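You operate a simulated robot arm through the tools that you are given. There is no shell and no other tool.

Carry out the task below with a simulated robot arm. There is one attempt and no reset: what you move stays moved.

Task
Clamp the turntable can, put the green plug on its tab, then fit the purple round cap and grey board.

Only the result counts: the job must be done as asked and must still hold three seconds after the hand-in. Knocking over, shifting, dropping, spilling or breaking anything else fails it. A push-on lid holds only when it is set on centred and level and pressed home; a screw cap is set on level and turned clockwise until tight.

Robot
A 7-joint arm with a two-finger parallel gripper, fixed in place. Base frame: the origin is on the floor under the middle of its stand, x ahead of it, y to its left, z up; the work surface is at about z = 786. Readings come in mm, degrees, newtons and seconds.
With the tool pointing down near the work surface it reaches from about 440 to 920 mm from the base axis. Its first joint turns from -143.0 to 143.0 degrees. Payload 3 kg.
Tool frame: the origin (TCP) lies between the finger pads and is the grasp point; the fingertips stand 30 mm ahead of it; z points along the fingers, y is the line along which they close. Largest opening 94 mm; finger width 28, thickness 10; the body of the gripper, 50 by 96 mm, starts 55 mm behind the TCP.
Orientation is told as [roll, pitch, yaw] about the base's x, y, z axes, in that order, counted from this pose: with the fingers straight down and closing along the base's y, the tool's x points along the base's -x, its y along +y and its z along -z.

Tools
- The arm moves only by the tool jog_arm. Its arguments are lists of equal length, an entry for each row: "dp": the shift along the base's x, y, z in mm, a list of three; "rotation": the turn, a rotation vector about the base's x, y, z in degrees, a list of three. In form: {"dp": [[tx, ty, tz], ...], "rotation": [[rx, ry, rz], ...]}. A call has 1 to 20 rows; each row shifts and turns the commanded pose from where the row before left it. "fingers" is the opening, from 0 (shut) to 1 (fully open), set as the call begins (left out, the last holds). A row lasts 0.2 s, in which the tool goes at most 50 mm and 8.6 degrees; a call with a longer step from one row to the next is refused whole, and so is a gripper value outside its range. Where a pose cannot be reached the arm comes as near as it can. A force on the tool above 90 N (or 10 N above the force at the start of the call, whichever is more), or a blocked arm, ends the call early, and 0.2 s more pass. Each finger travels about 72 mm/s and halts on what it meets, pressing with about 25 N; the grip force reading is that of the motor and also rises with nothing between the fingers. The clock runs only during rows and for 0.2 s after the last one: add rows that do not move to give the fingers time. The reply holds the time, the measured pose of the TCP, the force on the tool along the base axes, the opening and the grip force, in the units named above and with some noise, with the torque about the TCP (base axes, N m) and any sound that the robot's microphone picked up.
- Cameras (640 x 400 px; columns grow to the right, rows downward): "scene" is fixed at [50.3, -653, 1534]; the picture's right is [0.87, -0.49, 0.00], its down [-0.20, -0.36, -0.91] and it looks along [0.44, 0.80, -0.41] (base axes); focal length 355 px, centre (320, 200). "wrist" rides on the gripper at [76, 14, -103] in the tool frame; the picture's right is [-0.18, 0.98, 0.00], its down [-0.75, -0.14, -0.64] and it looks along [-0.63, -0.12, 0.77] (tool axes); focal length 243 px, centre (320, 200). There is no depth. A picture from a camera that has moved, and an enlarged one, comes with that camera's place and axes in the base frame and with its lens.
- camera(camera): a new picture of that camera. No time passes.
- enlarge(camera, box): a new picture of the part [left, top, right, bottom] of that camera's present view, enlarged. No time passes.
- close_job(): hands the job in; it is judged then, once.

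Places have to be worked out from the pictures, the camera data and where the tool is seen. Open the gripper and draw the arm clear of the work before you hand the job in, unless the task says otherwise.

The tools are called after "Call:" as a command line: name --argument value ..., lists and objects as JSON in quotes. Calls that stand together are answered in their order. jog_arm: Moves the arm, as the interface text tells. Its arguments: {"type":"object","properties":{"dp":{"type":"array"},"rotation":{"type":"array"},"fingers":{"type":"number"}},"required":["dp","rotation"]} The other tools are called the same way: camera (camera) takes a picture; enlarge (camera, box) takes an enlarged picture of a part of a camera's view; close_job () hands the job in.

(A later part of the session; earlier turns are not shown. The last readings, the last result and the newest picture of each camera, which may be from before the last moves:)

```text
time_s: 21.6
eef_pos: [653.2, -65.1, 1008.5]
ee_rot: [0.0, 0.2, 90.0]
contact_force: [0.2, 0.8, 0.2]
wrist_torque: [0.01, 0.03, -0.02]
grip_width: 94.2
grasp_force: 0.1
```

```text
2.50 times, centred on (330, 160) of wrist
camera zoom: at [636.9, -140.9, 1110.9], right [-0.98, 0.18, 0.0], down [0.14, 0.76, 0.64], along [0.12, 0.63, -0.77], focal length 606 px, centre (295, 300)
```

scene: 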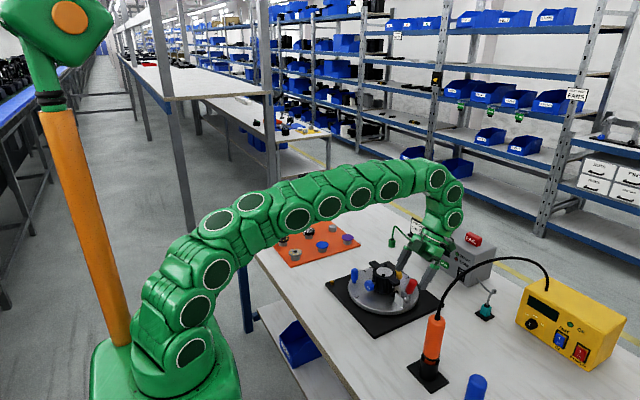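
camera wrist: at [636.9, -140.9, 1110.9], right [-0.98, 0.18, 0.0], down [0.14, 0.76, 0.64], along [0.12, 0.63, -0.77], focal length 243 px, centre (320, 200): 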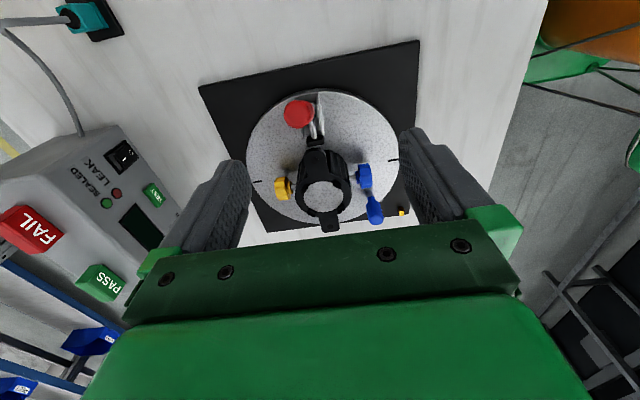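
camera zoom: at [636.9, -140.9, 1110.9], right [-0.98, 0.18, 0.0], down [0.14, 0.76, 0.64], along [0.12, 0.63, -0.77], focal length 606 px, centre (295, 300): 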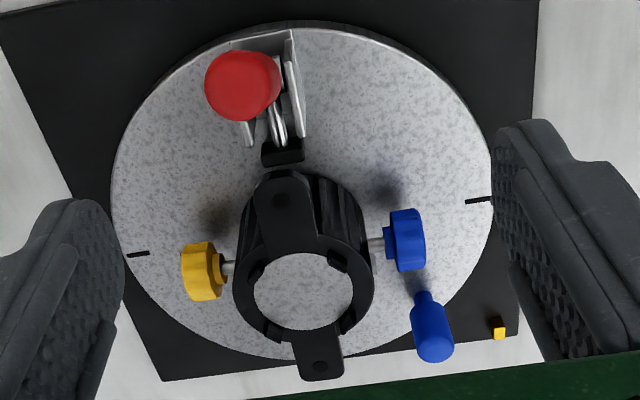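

I see a small brass-coloured block on the corner of the base plate – possibly the earth tab. I zoom on it.

Call:
enlarge --camera "scene" --box '[322, 270, 346, 290]'

Call:
enlarge --camera "wrist" --box '[385, 195, 420, 225]'

Call:
enlarge --camera "wrist" --box '[280, 85, 350, 165]'

Call:
enlarge --camera "scene" --box '[470, 275, 500, 325]'

```text
16.00 times, centred on (334, 280) of scene
camera zoom: at [50.3, -653.0, 1534.0], right [0.87, -0.49, 0.0], down [-0.2, -0.36, -0.91], along [0.44, 0.8, -0.41], focal length 5687 px, centre (96, -1080)
```

zoom: 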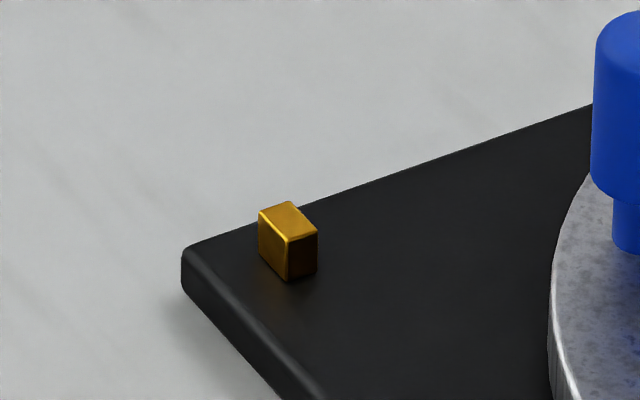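

```text
13.33 times, centred on (402, 210) of wrist
camera zoom: at [636.9, -140.9, 1110.9], right [-0.98, 0.18, 0.0], down [0.14, 0.76, 0.64], along [0.12, 0.63, -0.77], focal length 3235 px, centre (-780, 67)
```

zoom: 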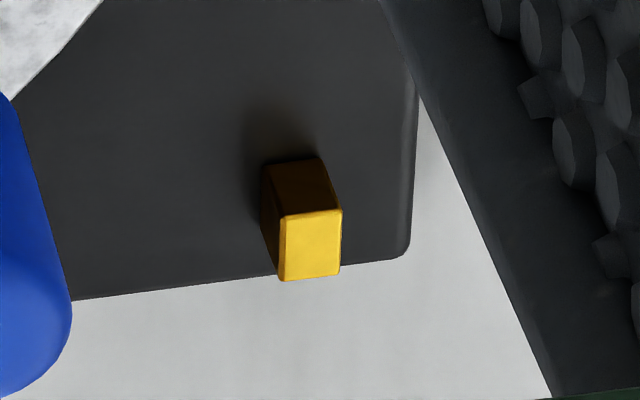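

```text
5.00 times, centred on (315, 125) of wrist
camera zoom: at [636.9, -140.9, 1110.9], right [-0.98, 0.18, 0.0], down [0.14, 0.76, 0.64], along [0.12, 0.63, -0.77], focal length 1213 px, centre (345, 575)
```

zoom: 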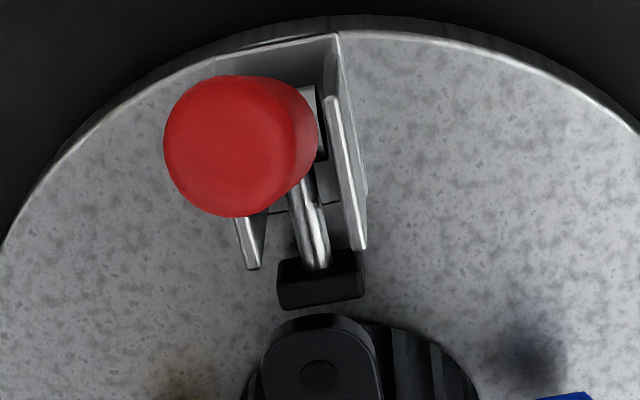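

```text
8.00 times, centred on (485, 300) of scene
camera zoom: at [50.3, -653.0, 1534.0], right [0.87, -0.49, 0.0], down [-0.2, -0.36, -0.91], along [0.44, 0.8, -0.41], focal length 2844 px, centre (-1000, -600)
```

zoom: 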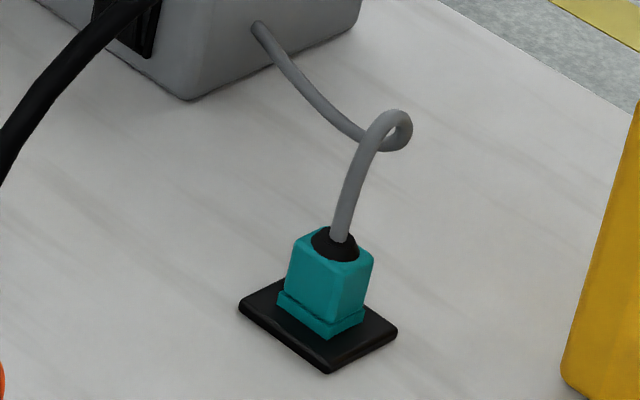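

The metallic brass block (≈8 × 12 mm, ~11 mm tall, at about (550, 164)) on the turntable base is the only contact tab, its long axis matching the plug's — that is the earth tab. First the clamp: I turn back to yaw 0, close the fingers and go to the -y side of the red handle.

Call:
jog_arm --dp '[[1.5, -5, -3], [1.5, -5, -3], [1.5, -5, -3], [1.5, -5, -3], [1.5, -5, -3], [1.5, -5, -3], [1.5, -5, -3], [1.5, -5, -3], [1.5, -5, -3], [1.5, -5, -3], [1.5, -4, -3], [0, 0, 0], [0, 0, 0]]' --rotation '[[0, 0, -8.2], [0, 0, -8.2], [0, 0, -8.2], [0, 0, -8.2], [0, 0, -8.2], [0, 0, -8.2], [0, 0, -8.2], [0, 0, -8.2], [0, 0, -8.2], [0, 0, -8.2], [0, 0, -8.0], [0, 0, 0], [0, 0, 0]]' --fingers 0

Call:
camera --camera "wrist"

Call:
enlarge --camera "scene" --box '[350, 220, 470, 320]'

```text
time_s: 24.4
eef_pos: [666.9, -118.6, 978.5]
ee_rot: [0.0, 0.1, -0.1]
contact_force: [-0.3, -0.7, 0.4]
wrist_torque: [0.01, 0.01, 0.03]
grip_width: 0.0
grasp_force: 25.1
```

```text
taken
camera wrist: at [589.6, -104.2, 1079.5], right [0.19, 0.98, 0.0], down [0.76, -0.14, 0.64], along [0.63, -0.12, -0.77], focal length 243 px, centre (320, 200)
```

wrist: 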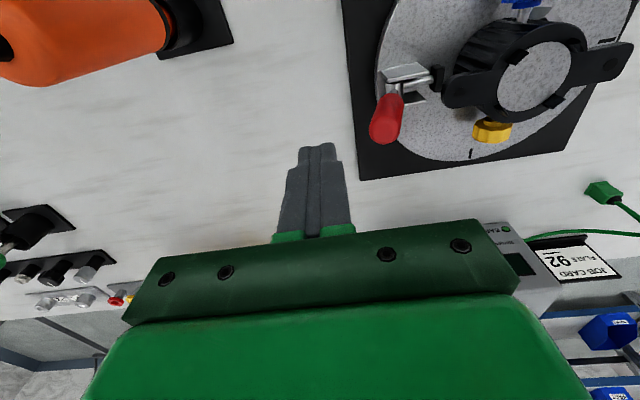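

```text
4.00 times, centred on (410, 270) of scene
camera zoom: at [50.3, -653.0, 1534.0], right [0.87, -0.49, 0.0], down [-0.2, -0.36, -0.91], along [0.44, 0.8, -0.41], focal length 1422 px, centre (-40, -80)
```

zoom: 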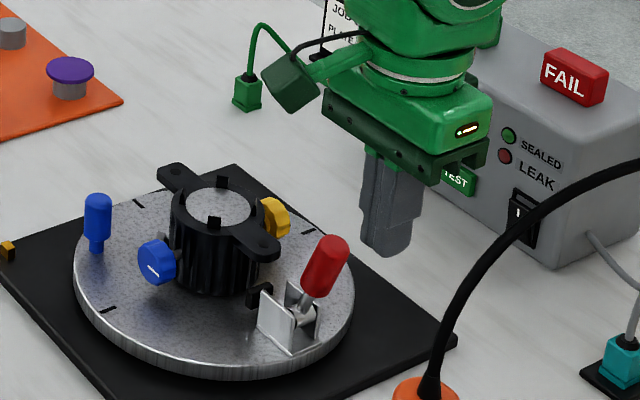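

I zoom on the clamp from this pose to locate the handle exactly.

Call:
enlarge --camera "wrist" --box '[355, 40, 475, 150]'

Call:
enlarge --camera "scene" --box '[392, 270, 422, 305]'

```text
3.64 times, centred on (415, 95) of wrist
camera zoom: at [589.6, -104.2, 1079.5], right [0.19, 0.98, 0.0], down [0.76, -0.14, 0.64], along [0.63, -0.12, -0.77], focal length 882 px, centre (-26, 582)
```

zoom: 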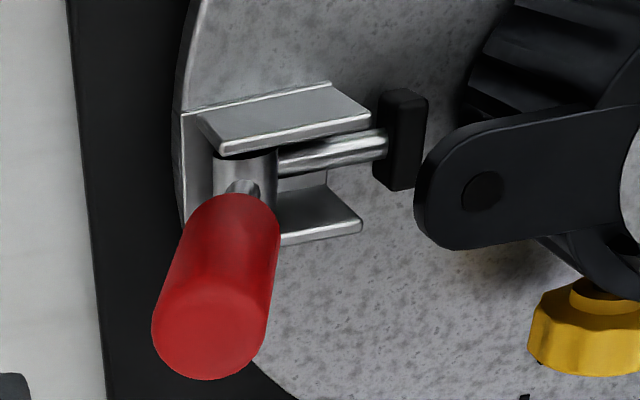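

```text
11.43 times, centred on (407, 288) of scene
camera zoom: at [50.3, -653.0, 1534.0], right [0.87, -0.49, 0.0], down [-0.2, -0.36, -0.91], along [0.44, 0.8, -0.41], focal length 4062 px, centre (-674, -800)
```

zoom: 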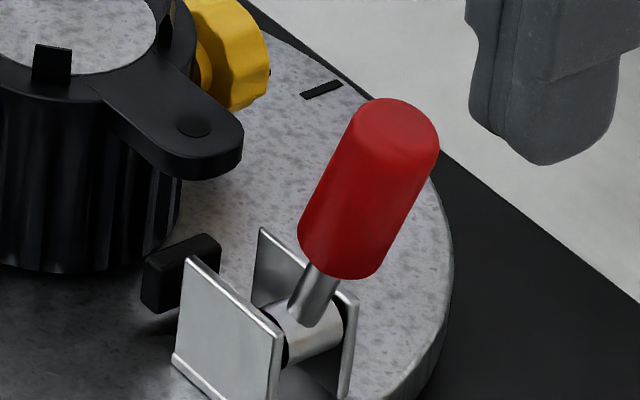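

Handle top is at about (671, -72, 916), hub near (668, -51, 838), leaning away from the can; the black pad sits short of the can. I descend beside the handle and approach until contact, then push it toward the can in small steps.

Call:
jog_arm --dp '[[0.7, 0, -20], [0.7, 0, -20], [0.7, 0, -18], [0, 8, 0], [0, 8, 0], [0, 6, 0], [0, 3, 0], [0, 3, 0], [0, 3, 0]]' --rotation '[[0, 0, 0], [0, 0, 0], [0, 0, 0], [0, 0, 0], [0, 0, 0], [0, 0, 0], [0, 0, 0], [0, 0, 0], [0, 0, 0]]' --fingers 0

Call:
enlarge --camera "scene" --box '[380, 250, 440, 310]'

```text
time_s: 26.4
eef_pos: [669.1, -90.4, 919.3]
ee_rot: [-0.1, -0.1, -0.2]
contact_force: [-0.4, -50.9, 35.0]
wrist_torque: [0.33, -0.04, -0.06]
grip_width: 0.0
grasp_force: 25.1
```

```text
6.67 times, centred on (410, 280) of scene
camera zoom: at [50.3, -653.0, 1534.0], right [0.87, -0.49, 0.0], down [-0.2, -0.36, -0.91], along [0.44, 0.8, -0.41], focal length 2370 px, centre (-280, -333)
```

zoom: 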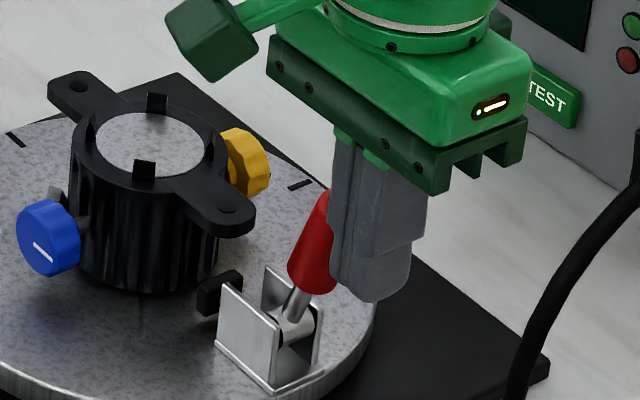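

There is already 51 N of resistance in +y with no clear motion, so the handle may be at its stop in this direction. I back off and compare the handle with the earlier picture.

Call:
jog_arm --dp '[[0, -6, 0], [0, -10, 0], [0, -10, 0]]' --rotation '[[0, 0, 0], [0, 0, 0], [0, 0, 0]]' --fingers 0

Call:
enlarge --camera "scene" --box '[392, 270, 422, 305]'

Call:
camera --camera "wrist"

```text
time_s: 27.2
eef_pos: [669.2, -110.1, 919.1]
ee_rot: [0.1, 0.3, 0.0]
contact_force: [-0.3, 0.7, 0.6]
wrist_torque: [0.01, 0.01, -0.03]
grip_width: 0.0
grasp_force: 24.8
```

```text
11.43 times, centred on (407, 288) of scene
camera zoom: at [50.3, -653.0, 1534.0], right [0.87, -0.49, 0.0], down [-0.2, -0.36, -0.91], along [0.44, 0.8, -0.41], focal length 4062 px, centre (-674, -800)
```

zoom: 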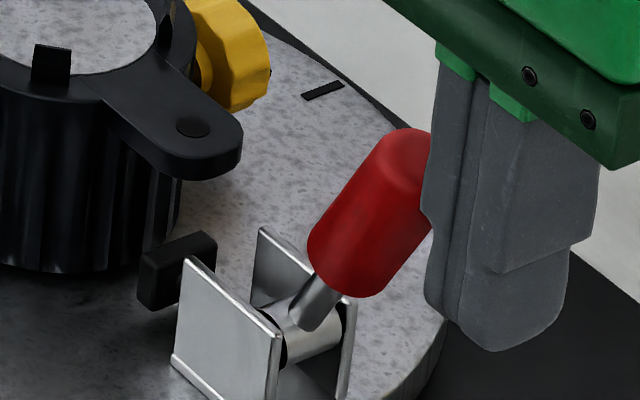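

```text
taken
camera wrist: at [591.7, -97.3, 1020.3], right [0.19, 0.98, 0.0], down [0.76, -0.14, 0.64], along [0.63, -0.12, -0.77], focal length 243 px, centre (320, 200)
```

wrist: 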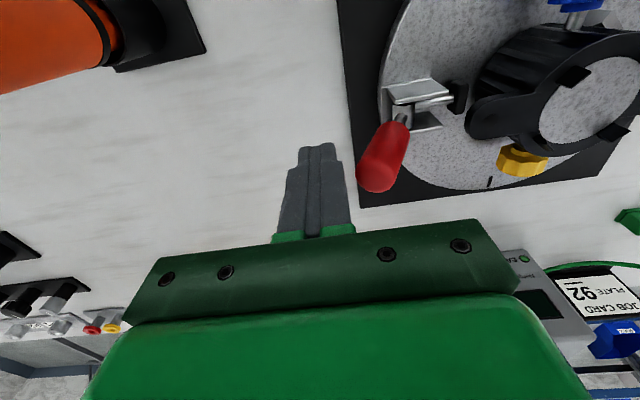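

The handle now leans further outward and the pad has advanced slightly toward the can, so outward-down looks like the closing direction. I check whether it is still moving by itself.

Call:
jog_arm --dp '[[0, -5, 0], [0, 0, 0], [0, 0, 0], [0, 0, 0]]' --rotation '[[0, 0, 0], [0, 0, 0], [0, 0, 0], [0, 0, 0]]' --fingers 0

Call:
enlarge --camera "scene" --box '[392, 270, 422, 305]'

Call:
enlarge --camera "wrist" --box '[330, 60, 490, 210]'

```text
time_s: 28.2
eef_pos: [668.7, -117.0, 919.0]
ee_rot: [0.1, 0.3, -0.2]
contact_force: [0.2, -0.1, -0.4]
wrist_torque: [-0.03, -0.04, 0.02]
grip_width: 0.0
grasp_force: 25.0
```

```text
11.43 times, centred on (407, 288) of scene
camera zoom: at [50.3, -653.0, 1534.0], right [0.87, -0.49, 0.0], down [-0.2, -0.36, -0.91], along [0.44, 0.8, -0.41], focal length 4062 px, centre (-674, -800)
```

zoom: 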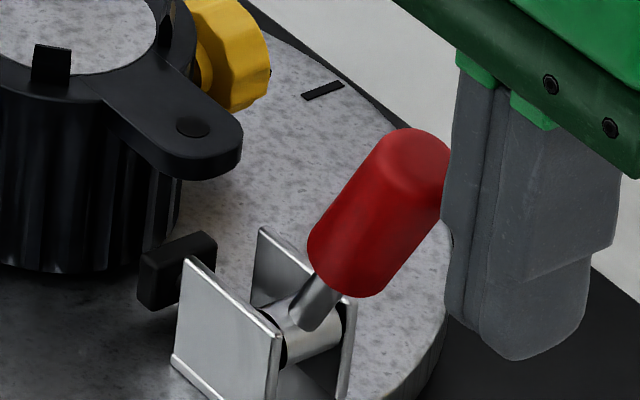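

```text
2.67 times, centred on (410, 135) of wrist
camera zoom: at [591.8, -103.3, 1021.8], right [0.19, 0.98, 0.0], down [0.76, -0.14, 0.64], along [0.63, -0.12, -0.77], focal length 647 px, centre (80, 373)
```

zoom: 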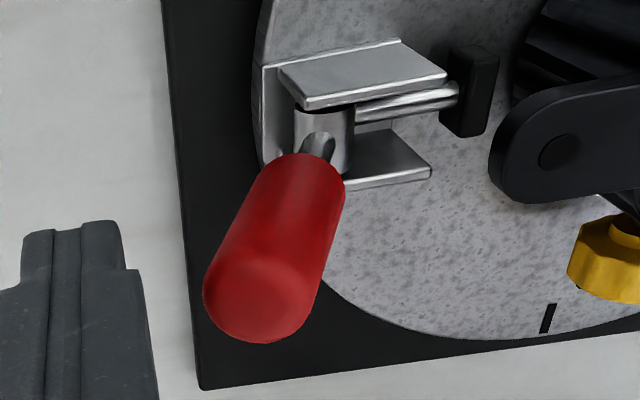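

The handle stays where it is (friction-held, about 23° outward). I'll lift over it to its can-side and push it outward and down with the closed fingertips.

Call:
jog_arm --dp '[[0, 0, 25], [0, 0, 30], [0, 10, 15], [0, 25, 0], [0, 30, 0], [0, 17, 0], [0, 0, -20], [0, 0, -20], [0, 0, -20], [0, -5, 0], [0, -5, 0], [0, -4, 0]]' --rotation '[[0, 0, 0], [0, 0, 0], [0, 0, 0], [0, 0, 0], [0, 0, 0], [0, 0, 0], [0, 0, 0], [0, 0, 0], [0, 0, 0], [0, 0, 0], [0, 0, 0], [0, 0, 0]]' --fingers 0

Call:
enlarge --camera "scene" --box '[380, 250, 440, 310]'

```text
time_s: 30.8
eef_pos: [669.1, -50.7, 928.5]
ee_rot: [0.0, 0.1, -0.2]
contact_force: [0.2, 0.0, 0.5]
wrist_torque: [0.04, 0.01, 0.01]
grip_width: 0.0
grasp_force: 25.0
```

```text
6.67 times, centred on (410, 280) of scene
camera zoom: at [50.3, -653.0, 1534.0], right [0.87, -0.49, 0.0], down [-0.2, -0.36, -0.91], along [0.44, 0.8, -0.41], focal length 2370 px, centre (-280, -333)
```

zoom: 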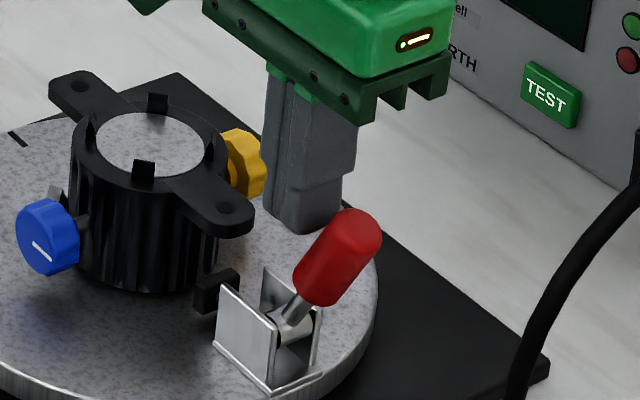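

Fingers are on the can side of the handle with no contact yet; I start the push outward and slightly down.

Call:
jog_arm --dp '[[0, -6, -2.5], [0, -6.5, -2.5], [0, -4.6, -2.6], [0, -4.6, -2.6]]' --rotation '[[0, 0, 0], [0, 0, 0], [0, 0, 0], [0, 0, 0]]' --fingers 0

Call:
enlarge --camera "scene" --box '[380, 250, 440, 310]'

```text
time_s: 31.8
eef_pos: [668.0, -72.3, 917.4]
ee_rot: [-0.1, 0.2, -0.1]
contact_force: [-0.3, 0.2, 0.2]
wrist_torque: [-0.01, 0.01, -0.01]
grip_width: 0.3
grasp_force: 25.1
```

```text
6.67 times, centred on (410, 280) of scene
camera zoom: at [50.3, -653.0, 1534.0], right [0.87, -0.49, 0.0], down [-0.2, -0.36, -0.91], along [0.44, 0.8, -0.41], focal length 2370 px, centre (-280, -333)
```

zoom: 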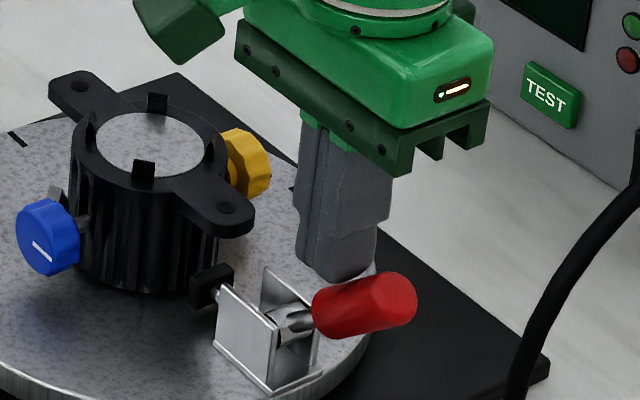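

The handle swung down easily to about 70° and the pad moved toward the can. I follow it and press it further down.

Call:
jog_arm --dp '[[0, -8, -6], [0, -8, -7], [0, -3, -6], [0, -2, -5], [0, -1.5, -4]]' --rotation '[[0, 0, 0], [0, 0, 0], [0, 0, 0], [0, 0, 0], [0, 0, 0]]' --fingers 0

Call:
enlarge --camera "scene" --box '[380, 250, 440, 310]'

```text
time_s: 33.0
eef_pos: [669.1, -94.6, 890.6]
ee_rot: [0.0, 0.2, -0.1]
contact_force: [-0.4, 0.1, 0.3]
wrist_torque: [0.03, 0.03, 0.01]
grip_width: 0.4
grasp_force: 25.2
```

```text
6.67 times, centred on (410, 280) of scene
camera zoom: at [50.3, -653.0, 1534.0], right [0.87, -0.49, 0.0], down [-0.2, -0.36, -0.91], along [0.44, 0.8, -0.41], focal length 2370 px, centre (-280, -333)
```

zoom: 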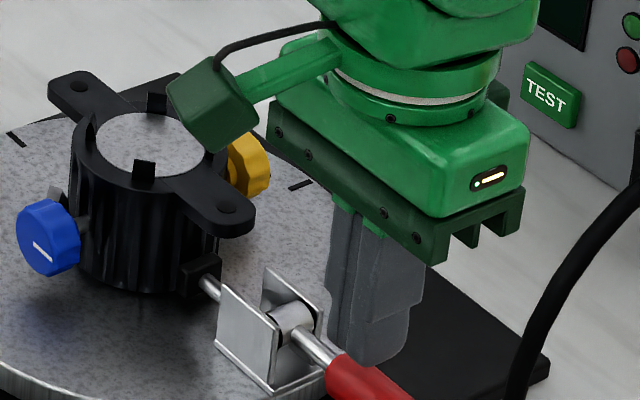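

The handle has dropped to roughly horizontal and the pad looks to be at the can. I zoom in to check whether it is fully home.

Call:
enlarge --camera "scene" --box '[385, 275, 435, 320]'

Call:
camera --camera "wrist"

Call:
enlarge --camera "wrist" --box '[330, 40, 490, 190]'

```text
8.89 times, centred on (410, 298) of scene
camera zoom: at [50.3, -653.0, 1534.0], right [0.87, -0.49, 0.0], down [-0.2, -0.36, -0.91], along [0.44, 0.8, -0.41], focal length 3160 px, centre (-480, -667)
```

zoom: 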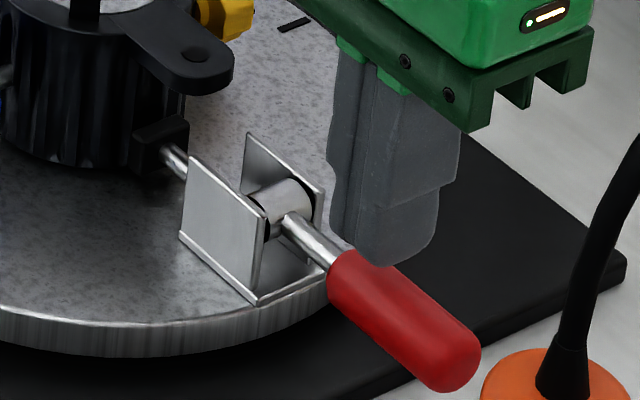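

```text
taken
camera wrist: at [592.1, -80.7, 992.6], right [0.19, 0.98, 0.0], down [0.76, -0.14, 0.64], along [0.63, -0.12, -0.77], focal length 243 px, centre (320, 200)
```

wrist: 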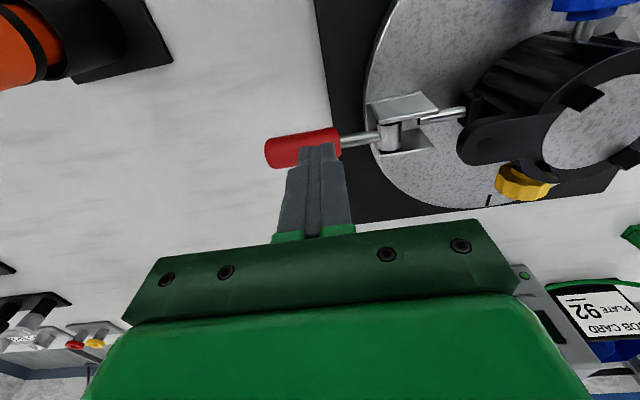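

```text
2.67 times, centred on (410, 115) of wrist
camera zoom: at [592.1, -80.7, 992.6], right [0.19, 0.98, 0.0], down [0.76, -0.14, 0.64], along [0.63, -0.12, -0.77], focal length 647 px, centre (80, 427)
```

zoom: 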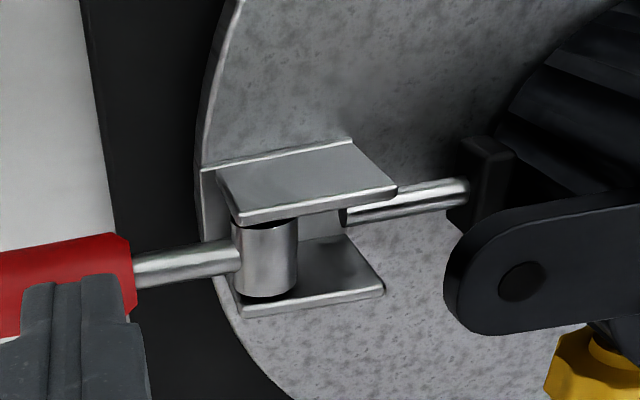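

The pad is against the can and the handle is about horizontal with no force. I press down gently to see if there is any travel left or a firm stop.

Call:
jog_arm --dp '[[0, -8, 0], [0, -4, -2], [0, 0, -2], [0, 0, -2]]' --rotation '[[0, 0, 0], [0, 0, 0], [0, 0, 0], [0, 0, 0]]' --fingers 0

```text
time_s: 34.0
eef_pos: [669.5, -106.3, 884.5]
ee_rot: [0.0, 0.2, -0.1]
contact_force: [-0.8, -0.7, -0.6]
wrist_torque: [-0.02, -0.02, 0.03]
grip_width: 0.1
grasp_force: 24.9
```

Call:
jog_arm --dp '[[0, 0, -2], [0, 0, -2], [0, 0, -1.5]]' --rotation '[[0, 0, 0], [0, 0, 0], [0, 0, 0]]' --fingers 0

Call:
enlarge --camera "scene" --box '[385, 275, 435, 320]'

```text
time_s: 34.8
eef_pos: [669.2, -106.8, 880.4]
ee_rot: [-0.1, 0.1, -0.1]
contact_force: [-2.0, 6.2, 20.4]
wrist_torque: [0.19, 0.01, 0.09]
grip_width: 0.0
grasp_force: 25.6
```

```text
8.89 times, centred on (410, 298) of scene
camera zoom: at [50.3, -653.0, 1534.0], right [0.87, -0.49, 0.0], down [-0.2, -0.36, -0.91], along [0.44, 0.8, -0.41], focal length 3160 px, centre (-480, -667)
```

zoom: 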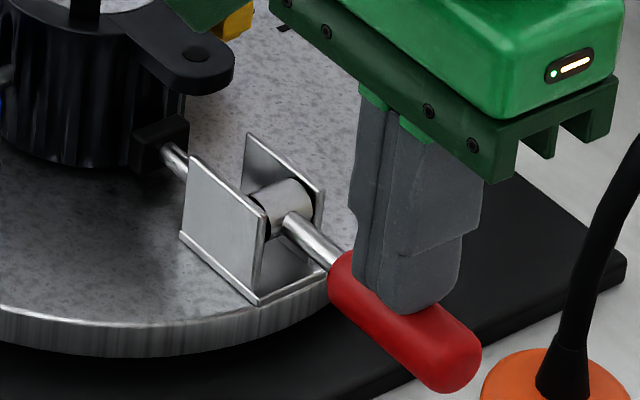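

Firm stop: 20 N with no further motion. One more small press to confirm, then I lift off and check that the clamp stays.

Call:
jog_arm --dp '[[0, 0, -1.5], [0, 0, 0]]' --rotation '[[0, 0, 0], [0, 0, 0]]' --fingers 0

Call:
jog_arm --dp '[[0, 0, 10], [0, 0, 30], [0, 0, 40], [0, 0, 40], [-20, 20, 20], [-30, 30, 0], [0, 0, 0]]' --rotation '[[0, 0, 0], [0, 0, 0], [0, 0, 0], [0, 0, 0], [0, 0, 0], [0, 0, 0], [0, 0, 0]]' --fingers 0

Call:
enlarge --camera "scene" --box '[365, 255, 440, 320]'

Call:
camera --camera "wrist"

```text
time_s: 35.4
eef_pos: [669.2, -106.0, 879.7]
ee_rot: [0.0, 0.0, 0.0]
contact_force: [-0.2, 10.2, 63.9]
wrist_torque: [0.53, -0.12, -0.06]
grip_width: 0.0
grasp_force: 25.1
```

```text
time_s: 37.0
eef_pos: [621.8, -54.8, 1016.3]
ee_rot: [0.0, 0.3, -0.1]
contact_force: [-0.6, -0.1, -0.3]
wrist_torque: [0.02, -0.01, -0.01]
grip_width: 0.0
grasp_force: 25.2
```

```text
6.15 times, centred on (402, 288) of scene
camera zoom: at [50.3, -653.0, 1534.0], right [0.87, -0.49, 0.0], down [-0.2, -0.36, -0.91], along [0.44, 0.8, -0.41], focal length 2187 px, centre (-188, -338)
```

zoom: 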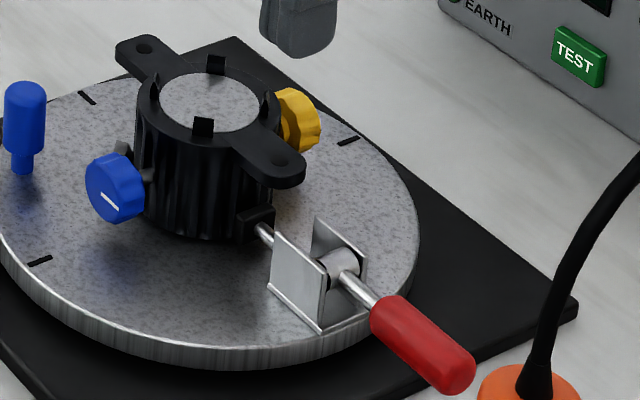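

```text
taken
camera wrist: at [545.1, -41.6, 1118.7], right [0.19, 0.98, 0.0], down [0.76, -0.14, 0.64], along [0.63, -0.12, -0.77], focal length 243 px, centre (320, 200)
```

wrist: 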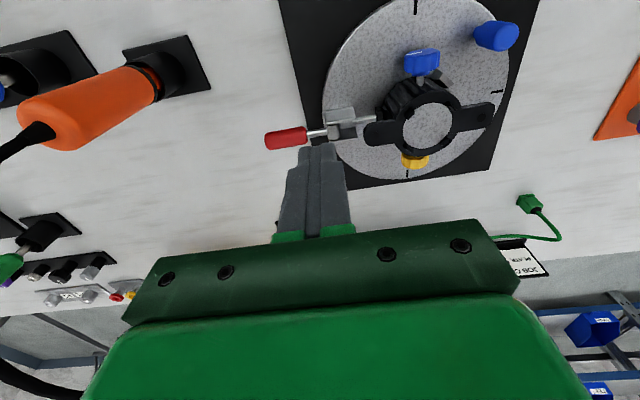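

The clamp is closed and holding, pad on the can, handle flat. Next the green plug: I move to a standoff in front of it, tilting the tool 12° outward because the plug is at the edge of reach, with a part-open gripper.

Call:
jog_arm --dp '[[10, 30, 0], [20, 33, -10], [20, 33, -10], [20, 33, -10], [20, 33, -10], [20, 33, -10], [20, 33, -10], [20, 33, -12], [20, 33, -12], [20, 31, -12], [8, 0, 0], [0, 0, 0], [0, 0, 0]]' --rotation '[[0, 0, 0], [0, 0, 0], [0, 0, 0], [0, 0, 0], [0, -2, 0], [0, -2, 0], [0, -2, 0], [0, -2, 0], [0, -2, 0], [0, -2, 0], [0, 0, 0], [0, 0, 0], [0, 0, 0]]' --fingers 0.45

Call:
camera --camera "wrist"

Call:
enlarge --camera "wrist" --box '[270, 110, 370, 220]'

Call:
enlarge --camera "scene" --box '[350, 200, 430, 260]'

```text
time_s: 39.8
eef_pos: [816.4, 269.1, 925.5]
ee_rot: [0.0, -11.8, -0.1]
contact_force: [-0.7, 0.3, -0.4]
wrist_torque: [0.02, 0.0, 0.03]
grip_width: 42.4
grasp_force: 0.0
```

```text
taken
camera wrist: at [719.4, 281.9, 1008.8], right [0.18, 0.98, 0.04], down [0.61, -0.14, 0.78], along [0.77, -0.12, -0.62], focal length 243 px, centre (320, 200)
```

wrist: 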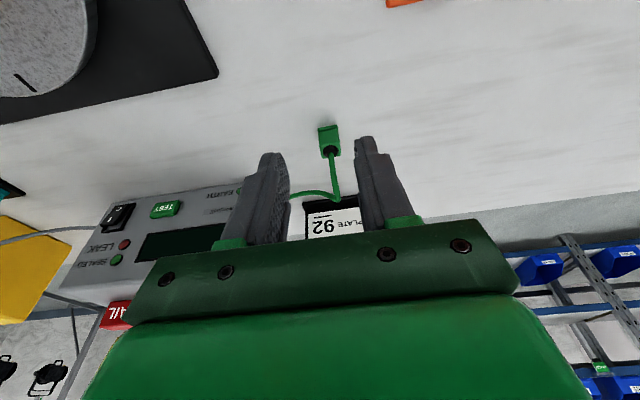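

```text
3.64 times, centred on (320, 165) of wrist
camera zoom: at [719.4, 281.9, 1008.8], right [0.18, 0.98, 0.04], down [0.61, -0.14, 0.78], along [0.77, -0.12, -0.62], focal length 882 px, centre (320, 327)
```

zoom: 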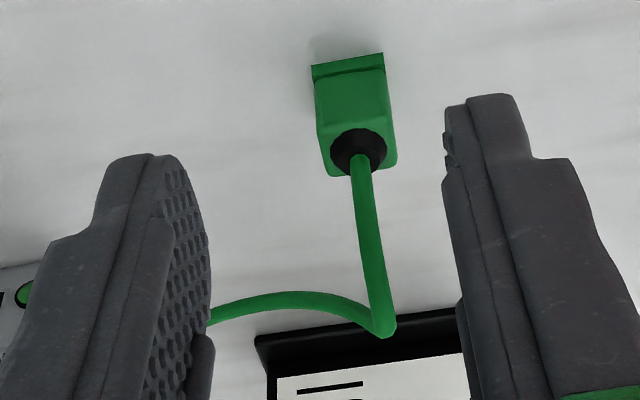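

```text
6.67 times, centred on (390, 230) of scene
camera zoom: at [50.3, -653.0, 1534.0], right [0.87, -0.49, 0.0], down [-0.2, -0.36, -0.91], along [0.44, 0.8, -0.41], focal length 2370 px, centre (-147, 0)
```

zoom: 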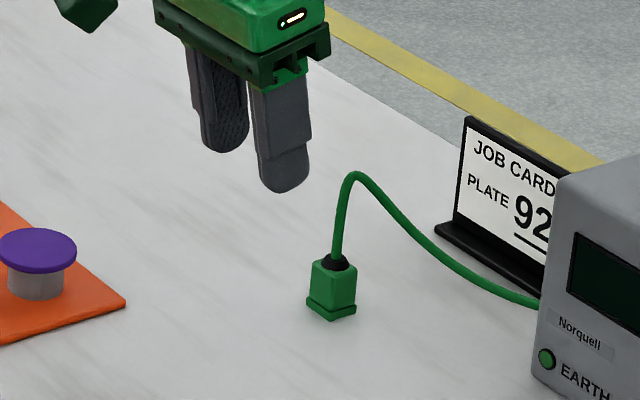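

Plug centre computes to about (883.5, 270), front face at x≈874. I approach along the tilted tool axis, stopping partway to verify reach.

Call:
jog_arm --dp '[[16, 0.4, -12], [16, 0.4, -12], [16.6, 0.3, -11.5], [3.6, 0, -17], [3.6, 0, -17], [0, 0, 0]]' --rotation '[[0, 0, 0], [0, 0, 0], [0, 0, 0], [0, 0, 0], [0, 0, 0], [0, 0, 0]]' --fingers 0.45

Call:
camera --camera "wrist"

Call:
enlarge --camera "scene" --box '[360, 200, 430, 260]'

```text
time_s: 41.2
eef_pos: [872.2, 268.3, 853.3]
ee_rot: [0.0, -11.8, -0.1]
contact_force: [0.0, 0.5, 0.0]
wrist_torque: [0.0, -0.05, 0.01]
grip_width: 42.1
grasp_force: 0.0
```

```text
taken
camera wrist: at [775.9, 282.5, 937.2], right [0.18, 0.98, 0.04], down [0.61, -0.14, 0.78], along [0.77, -0.12, -0.62], focal length 243 px, centre (320, 200)
```

wrist: 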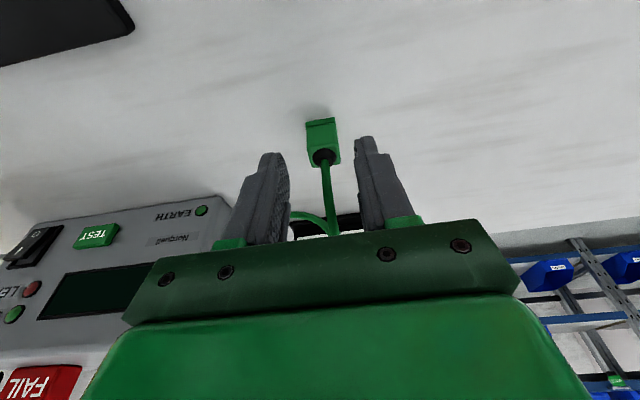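

```text
6.67 times, centred on (395, 230) of scene
camera zoom: at [50.3, -653.0, 1534.0], right [0.87, -0.49, 0.0], down [-0.2, -0.36, -0.91], along [0.44, 0.8, -0.41], focal length 2370 px, centre (-180, 0)
```

zoom: 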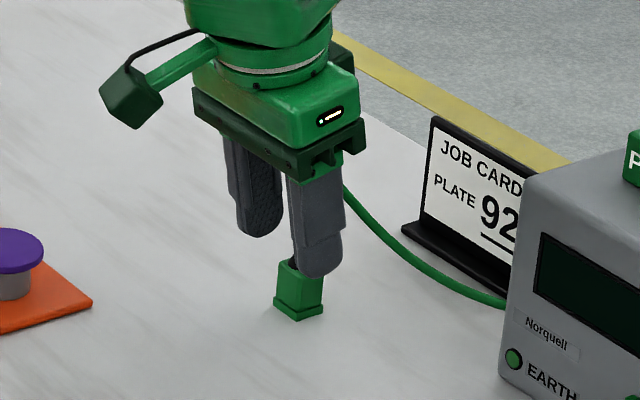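

Alignment looks good; I descend the last part and then close.

Call:
jog_arm --dp '[[2.4, 0.6, -11], [2.4, 0.6, -11], [2.4, 0.6, -10], [0, 0, 0]]' --rotation '[[0, 0, 0], [0, 0, 0], [0, 0, 0], [0, 0, 0]]' --fingers 0.45

Call:
enlarge --camera "wrist" --box '[240, 100, 400, 240]'

Call:
enlarge --camera "scene" --box '[375, 220, 415, 255]'

```text
time_s: 42.2
eef_pos: [879.1, 272.4, 818.2]
ee_rot: [-0.1, -11.7, 0.0]
contact_force: [0.3, 0.4, 0.1]
wrist_torque: [0.01, 0.0, 0.02]
grip_width: 42.4
grasp_force: 0.1
```

```text
2.86 times, centred on (320, 170) of wrist
camera zoom: at [781.5, 286.2, 902.9], right [0.18, 0.98, 0.04], down [0.61, -0.14, 0.78], along [0.77, -0.12, -0.62], focal length 693 px, centre (320, 286)
```

zoom: 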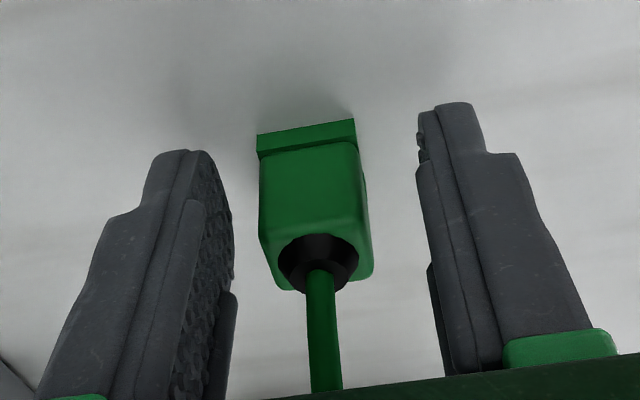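

```text
11.43 times, centred on (395, 238) of scene
camera zoom: at [50.3, -653.0, 1534.0], right [0.87, -0.49, 0.0], down [-0.2, -0.36, -0.91], along [0.44, 0.8, -0.41], focal length 4062 px, centre (-537, -229)
```

zoom: 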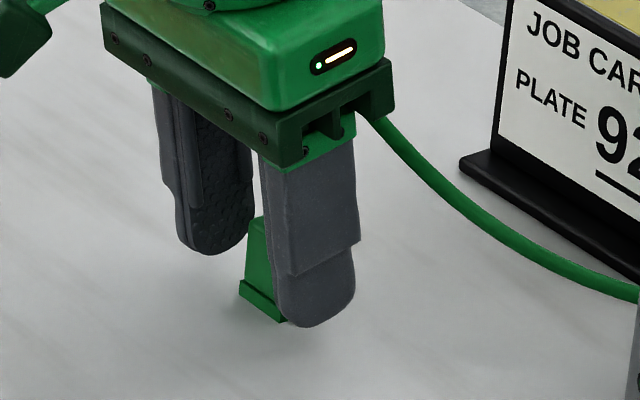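

The plug sits between the fingers, slightly toward -y. I centre by 1.4 mm and close the gripper.

Call:
jog_arm --dp '[[0, -1.4, 0], [0, 0, 0]]' --rotation '[[0, 0, 0], [0, 0, 0]]' --fingers 0.45

Call:
jog_arm --dp '[[0, 0, 0], [0, 0, 0], [0, 0, 0], [0, 0, 0]]' --rotation '[[0, 0, 0], [0, 0, 0], [0, 0, 0], [0, 0, 0]]' --fingers 0

Call:
enlarge --camera "wrist" --box '[240, 100, 400, 240]'

```text
time_s: 42.8
eef_pos: [879.6, 270.9, 818.3]
ee_rot: [0.0, -11.7, -0.2]
contact_force: [-0.2, 0.2, -1.0]
wrist_torque: [-0.01, -0.01, 0.02]
grip_width: 42.3
grasp_force: 0.1
```

```text
time_s: 43.8
eef_pos: [879.1, 269.9, 819.1]
ee_rot: [-0.1, -11.8, -0.1]
contact_force: [0.2, 0.0, 0.7]
wrist_torque: [0.01, 0.0, 0.0]
grip_width: 20.9
grasp_force: 25.6
```

```text
2.86 times, centred on (320, 170) of wrist
camera zoom: at [782.3, 284.3, 903.7], right [0.18, 0.98, 0.04], down [0.61, -0.14, 0.78], along [0.77, -0.12, -0.62], focal length 693 px, centre (320, 286)
```

zoom: 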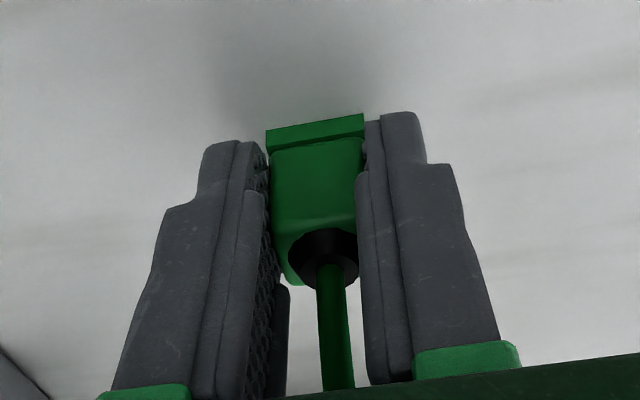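

Gripped: width 20.9 mm. I lift it straight up and check that it comes along.

Call:
jog_arm --dp '[[0, 0, 8], [0, 0, 15], [-5, 0, 25], [-10, 0, 25], [-20, 0, 20], [0, 0, 0]]' --rotation '[[0, 0, 0], [0, 0, 0], [0, 0, 0], [0, 0, 0], [0, 0, 0], [0, 0, 0]]' --fingers 0

Call:
camera --camera "wrist"

Call:
enlarge --camera "scene" --box '[340, 190, 440, 270]'

```text
time_s: 45.2
eef_pos: [846.9, 270.9, 912.0]
ee_rot: [0.1, -11.8, -0.1]
contact_force: [-0.2, 0.3, 0.5]
wrist_torque: [0.02, -0.02, 0.0]
grip_width: 20.3
grasp_force: 25.0
```

```text
taken
camera wrist: at [750.1, 285.2, 995.5], right [0.18, 0.98, 0.04], down [0.61, -0.14, 0.78], along [0.77, -0.12, -0.62], focal length 243 px, centre (320, 200)
```

wrist: 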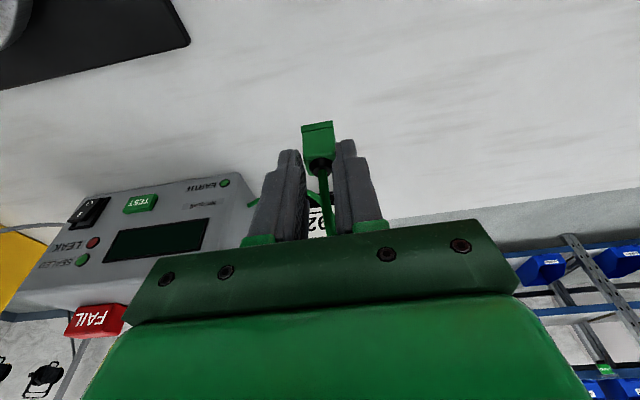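

```text
5.00 times, centred on (390, 230) of scene
camera zoom: at [50.3, -653.0, 1534.0], right [0.87, -0.49, 0.0], down [-0.2, -0.36, -0.91], along [0.44, 0.8, -0.41], focal length 1777 px, centre (-30, 50)
```

zoom: 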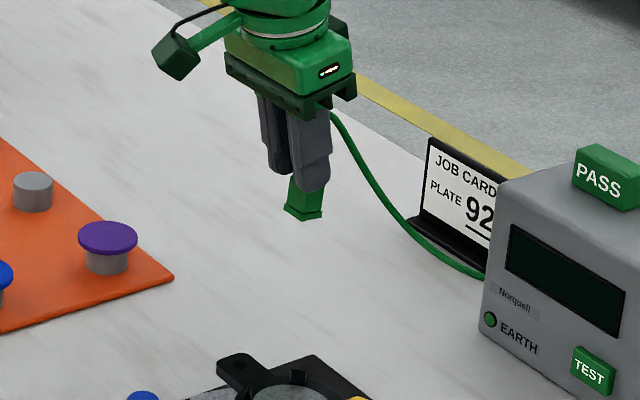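

The plug is held and the cable just follows. I carry it to a standoff above the brass tab on the base plate.

Call:
jog_arm --dp '[[-30, -10.6, 2], [-30, -10.6, 2], [-30, -10.6, 2], [-30, -10.6, 0], [-30, -10.6, 0], [-30, -10.6, 0], [-30, -10.6, 0], [-30, -10.6, 0], [-30, -10.6, 0], [-30, -10.6, 0], [0, 0, 0], [0, 0, 0]]' --rotation '[[0, 0, 0], [0, 0, 0], [0, 0, 0], [0, 0, 0], [0, 0, 0], [0, 0, 0], [0, 0, 0], [0, 0, 0], [0, 0, 0], [0, 0, 0], [0, 0, 0], [0, 0, 0]]' --fingers 0

Call:
camera --camera "wrist"

Call:
enlarge --camera "wrist" --box '[250, 60, 390, 200]'

Call:
enlarge --camera "scene" --box '[300, 220, 380, 300]'

```text
time_s: 47.8
eef_pos: [546.1, 161.5, 917.7]
ee_rot: [0.0, -11.8, -0.1]
contact_force: [0.0, 0.9, 0.1]
wrist_torque: [-0.01, 0.01, 0.01]
grip_width: 20.4
grasp_force: 24.7
```

```text
taken
camera wrist: at [448.3, 176.5, 1002.5], right [0.18, 0.98, 0.04], down [0.61, -0.14, 0.78], along [0.77, -0.12, -0.62], focal length 243 px, centre (320, 200)
```

wrist: 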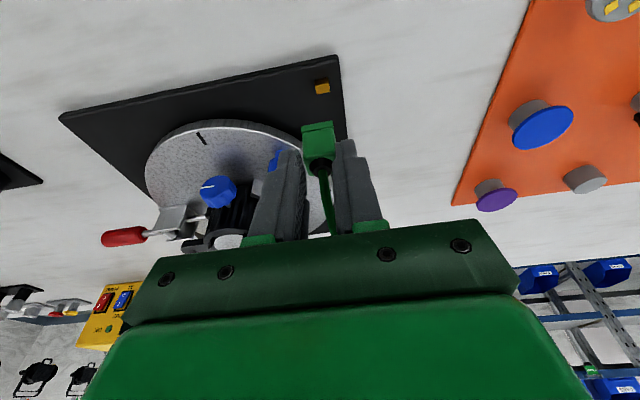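

```text
2.86 times, centred on (320, 130) of wrist
camera zoom: at [448.3, 176.5, 1002.5], right [0.18, 0.98, 0.04], down [0.61, -0.14, 0.78], along [0.77, -0.12, -0.62], focal length 693 px, centre (320, 400)
```

zoom: 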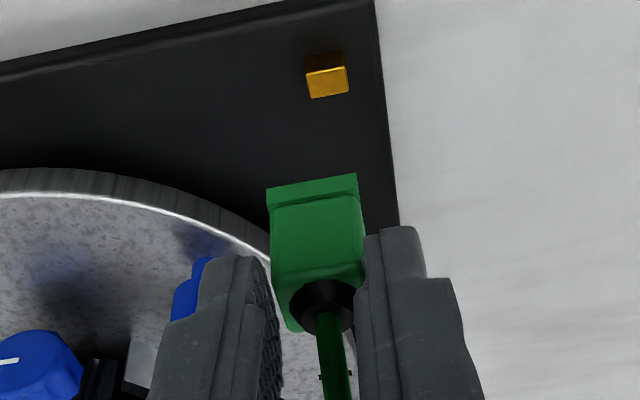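

```text
5.00 times, centred on (340, 260) of scene
camera zoom: at [50.3, -653.0, 1534.0], right [0.87, -0.49, 0.0], down [-0.2, -0.36, -0.91], along [0.44, 0.8, -0.41], focal length 1777 px, centre (220, -100)
```

zoom: 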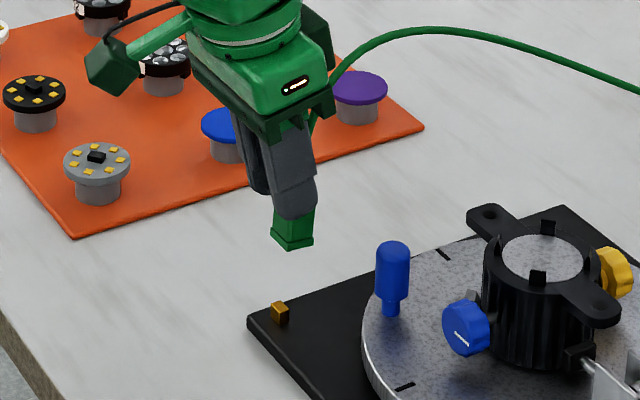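

The plug slipped about 19 mm down in the fingers during lifting (it is now held by its top), but it is upright and stable. In the camera frame the tab is 1 mm in x and 5 mm in +y from the plug centre; I correct that and lower to just above the tab.

Call:
jog_arm --dp '[[1.0, 2.5, -5], [0, 2.6, -10], [0, 0, -10], [0, 0, -10], [0, 0, -10], [0, 0, 0]]' --rotation '[[0, 0, 0], [0, 0, 0], [0, 0, 0], [0, 0, 0], [0, 0, 0], [0, 0, 0]]' --fingers 0

Call:
enlarge --camera "wrist" --box '[270, 70, 370, 170]'

Call:
enlarge --camera "scene" --box '[315, 245, 355, 290]'

```text
time_s: 49.2
eef_pos: [547.0, 169.5, 875.0]
ee_rot: [0.0, -11.8, -0.1]
contact_force: [0.6, 0.8, 0.1]
wrist_torque: [0.01, -0.01, 0.0]
grip_width: 20.4
grasp_force: 25.1
```

```text
4.00 times, centred on (320, 120) of wrist
camera zoom: at [449.3, 183.5, 958.8], right [0.18, 0.98, 0.04], down [0.61, -0.14, 0.78], along [0.77, -0.12, -0.62], focal length 970 px, centre (320, 520)
```

zoom: 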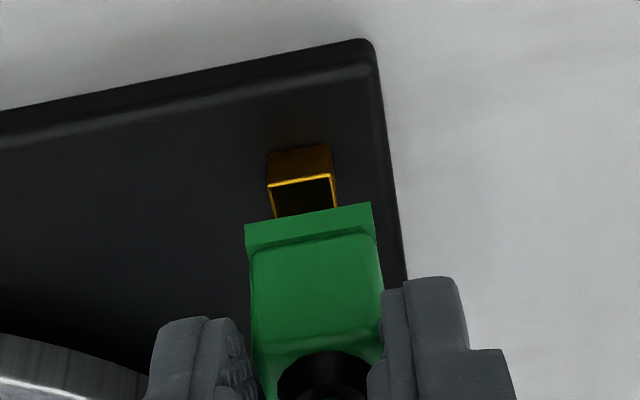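

```text
8.89 times, centred on (335, 268) of scene
camera zoom: at [50.3, -653.0, 1534.0], right [0.87, -0.49, 0.0], down [-0.2, -0.36, -0.91], along [0.44, 0.8, -0.41], focal length 3160 px, centre (187, -400)
```

zoom: 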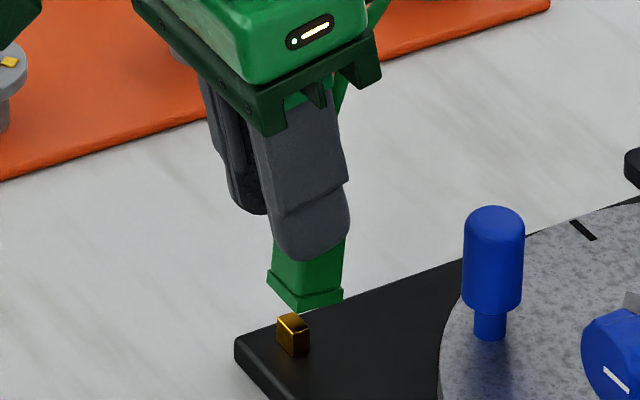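

The plug hangs correctly above the tab; in the camera frame the tab centre is about 2.2 mm toward -y and 1.2 mm toward +x of the plug centre. I correct and look again.

Call:
jog_arm --dp '[[0.6, -1.1, 0], [0.6, -1.1, 0], [0, 0, 0], [0, 0, 0]]' --rotation '[[0, 0, 0], [0, 0, 0], [0, 0, 0], [0, 0, 0]]' --fingers 0

Call:
enlarge --camera "wrist" --box '[270, 70, 370, 170]'

Call:
enlarge --camera "scene" --box '[320, 255, 350, 290]'

```text
time_s: 50.2
eef_pos: [546.5, 167.8, 874.2]
ee_rot: [0.0, -11.8, 0.0]
contact_force: [0.7, 0.2, -0.5]
wrist_torque: [-0.01, 0.01, -0.05]
grip_width: 20.7
grasp_force: 24.9
```

```text
4.00 times, centred on (320, 120) of wrist
camera zoom: at [450.2, 181.0, 958.6], right [0.18, 0.98, 0.04], down [0.61, -0.14, 0.78], along [0.77, -0.12, -0.62], focal length 970 px, centre (320, 520)
```

zoom: 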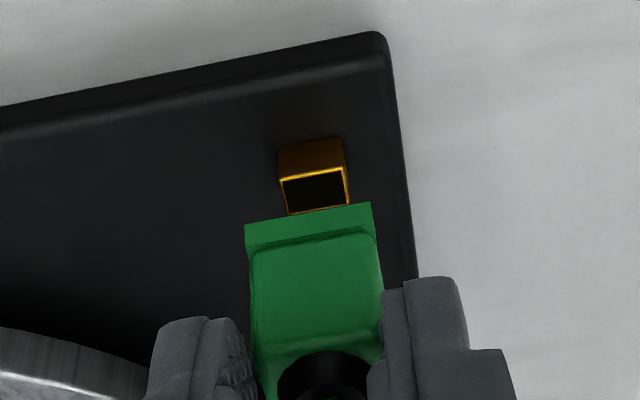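

```text
11.43 times, centred on (335, 272) of scene
camera zoom: at [50.3, -653.0, 1534.0], right [0.87, -0.49, 0.0], down [-0.2, -0.36, -0.91], along [0.44, 0.8, -0.41], focal length 4062 px, centre (149, -629)
```

zoom: 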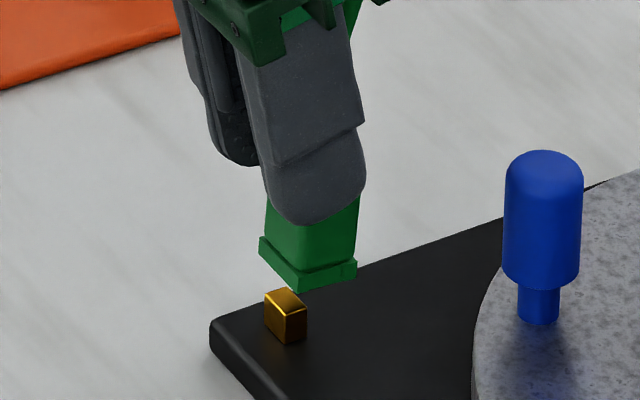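

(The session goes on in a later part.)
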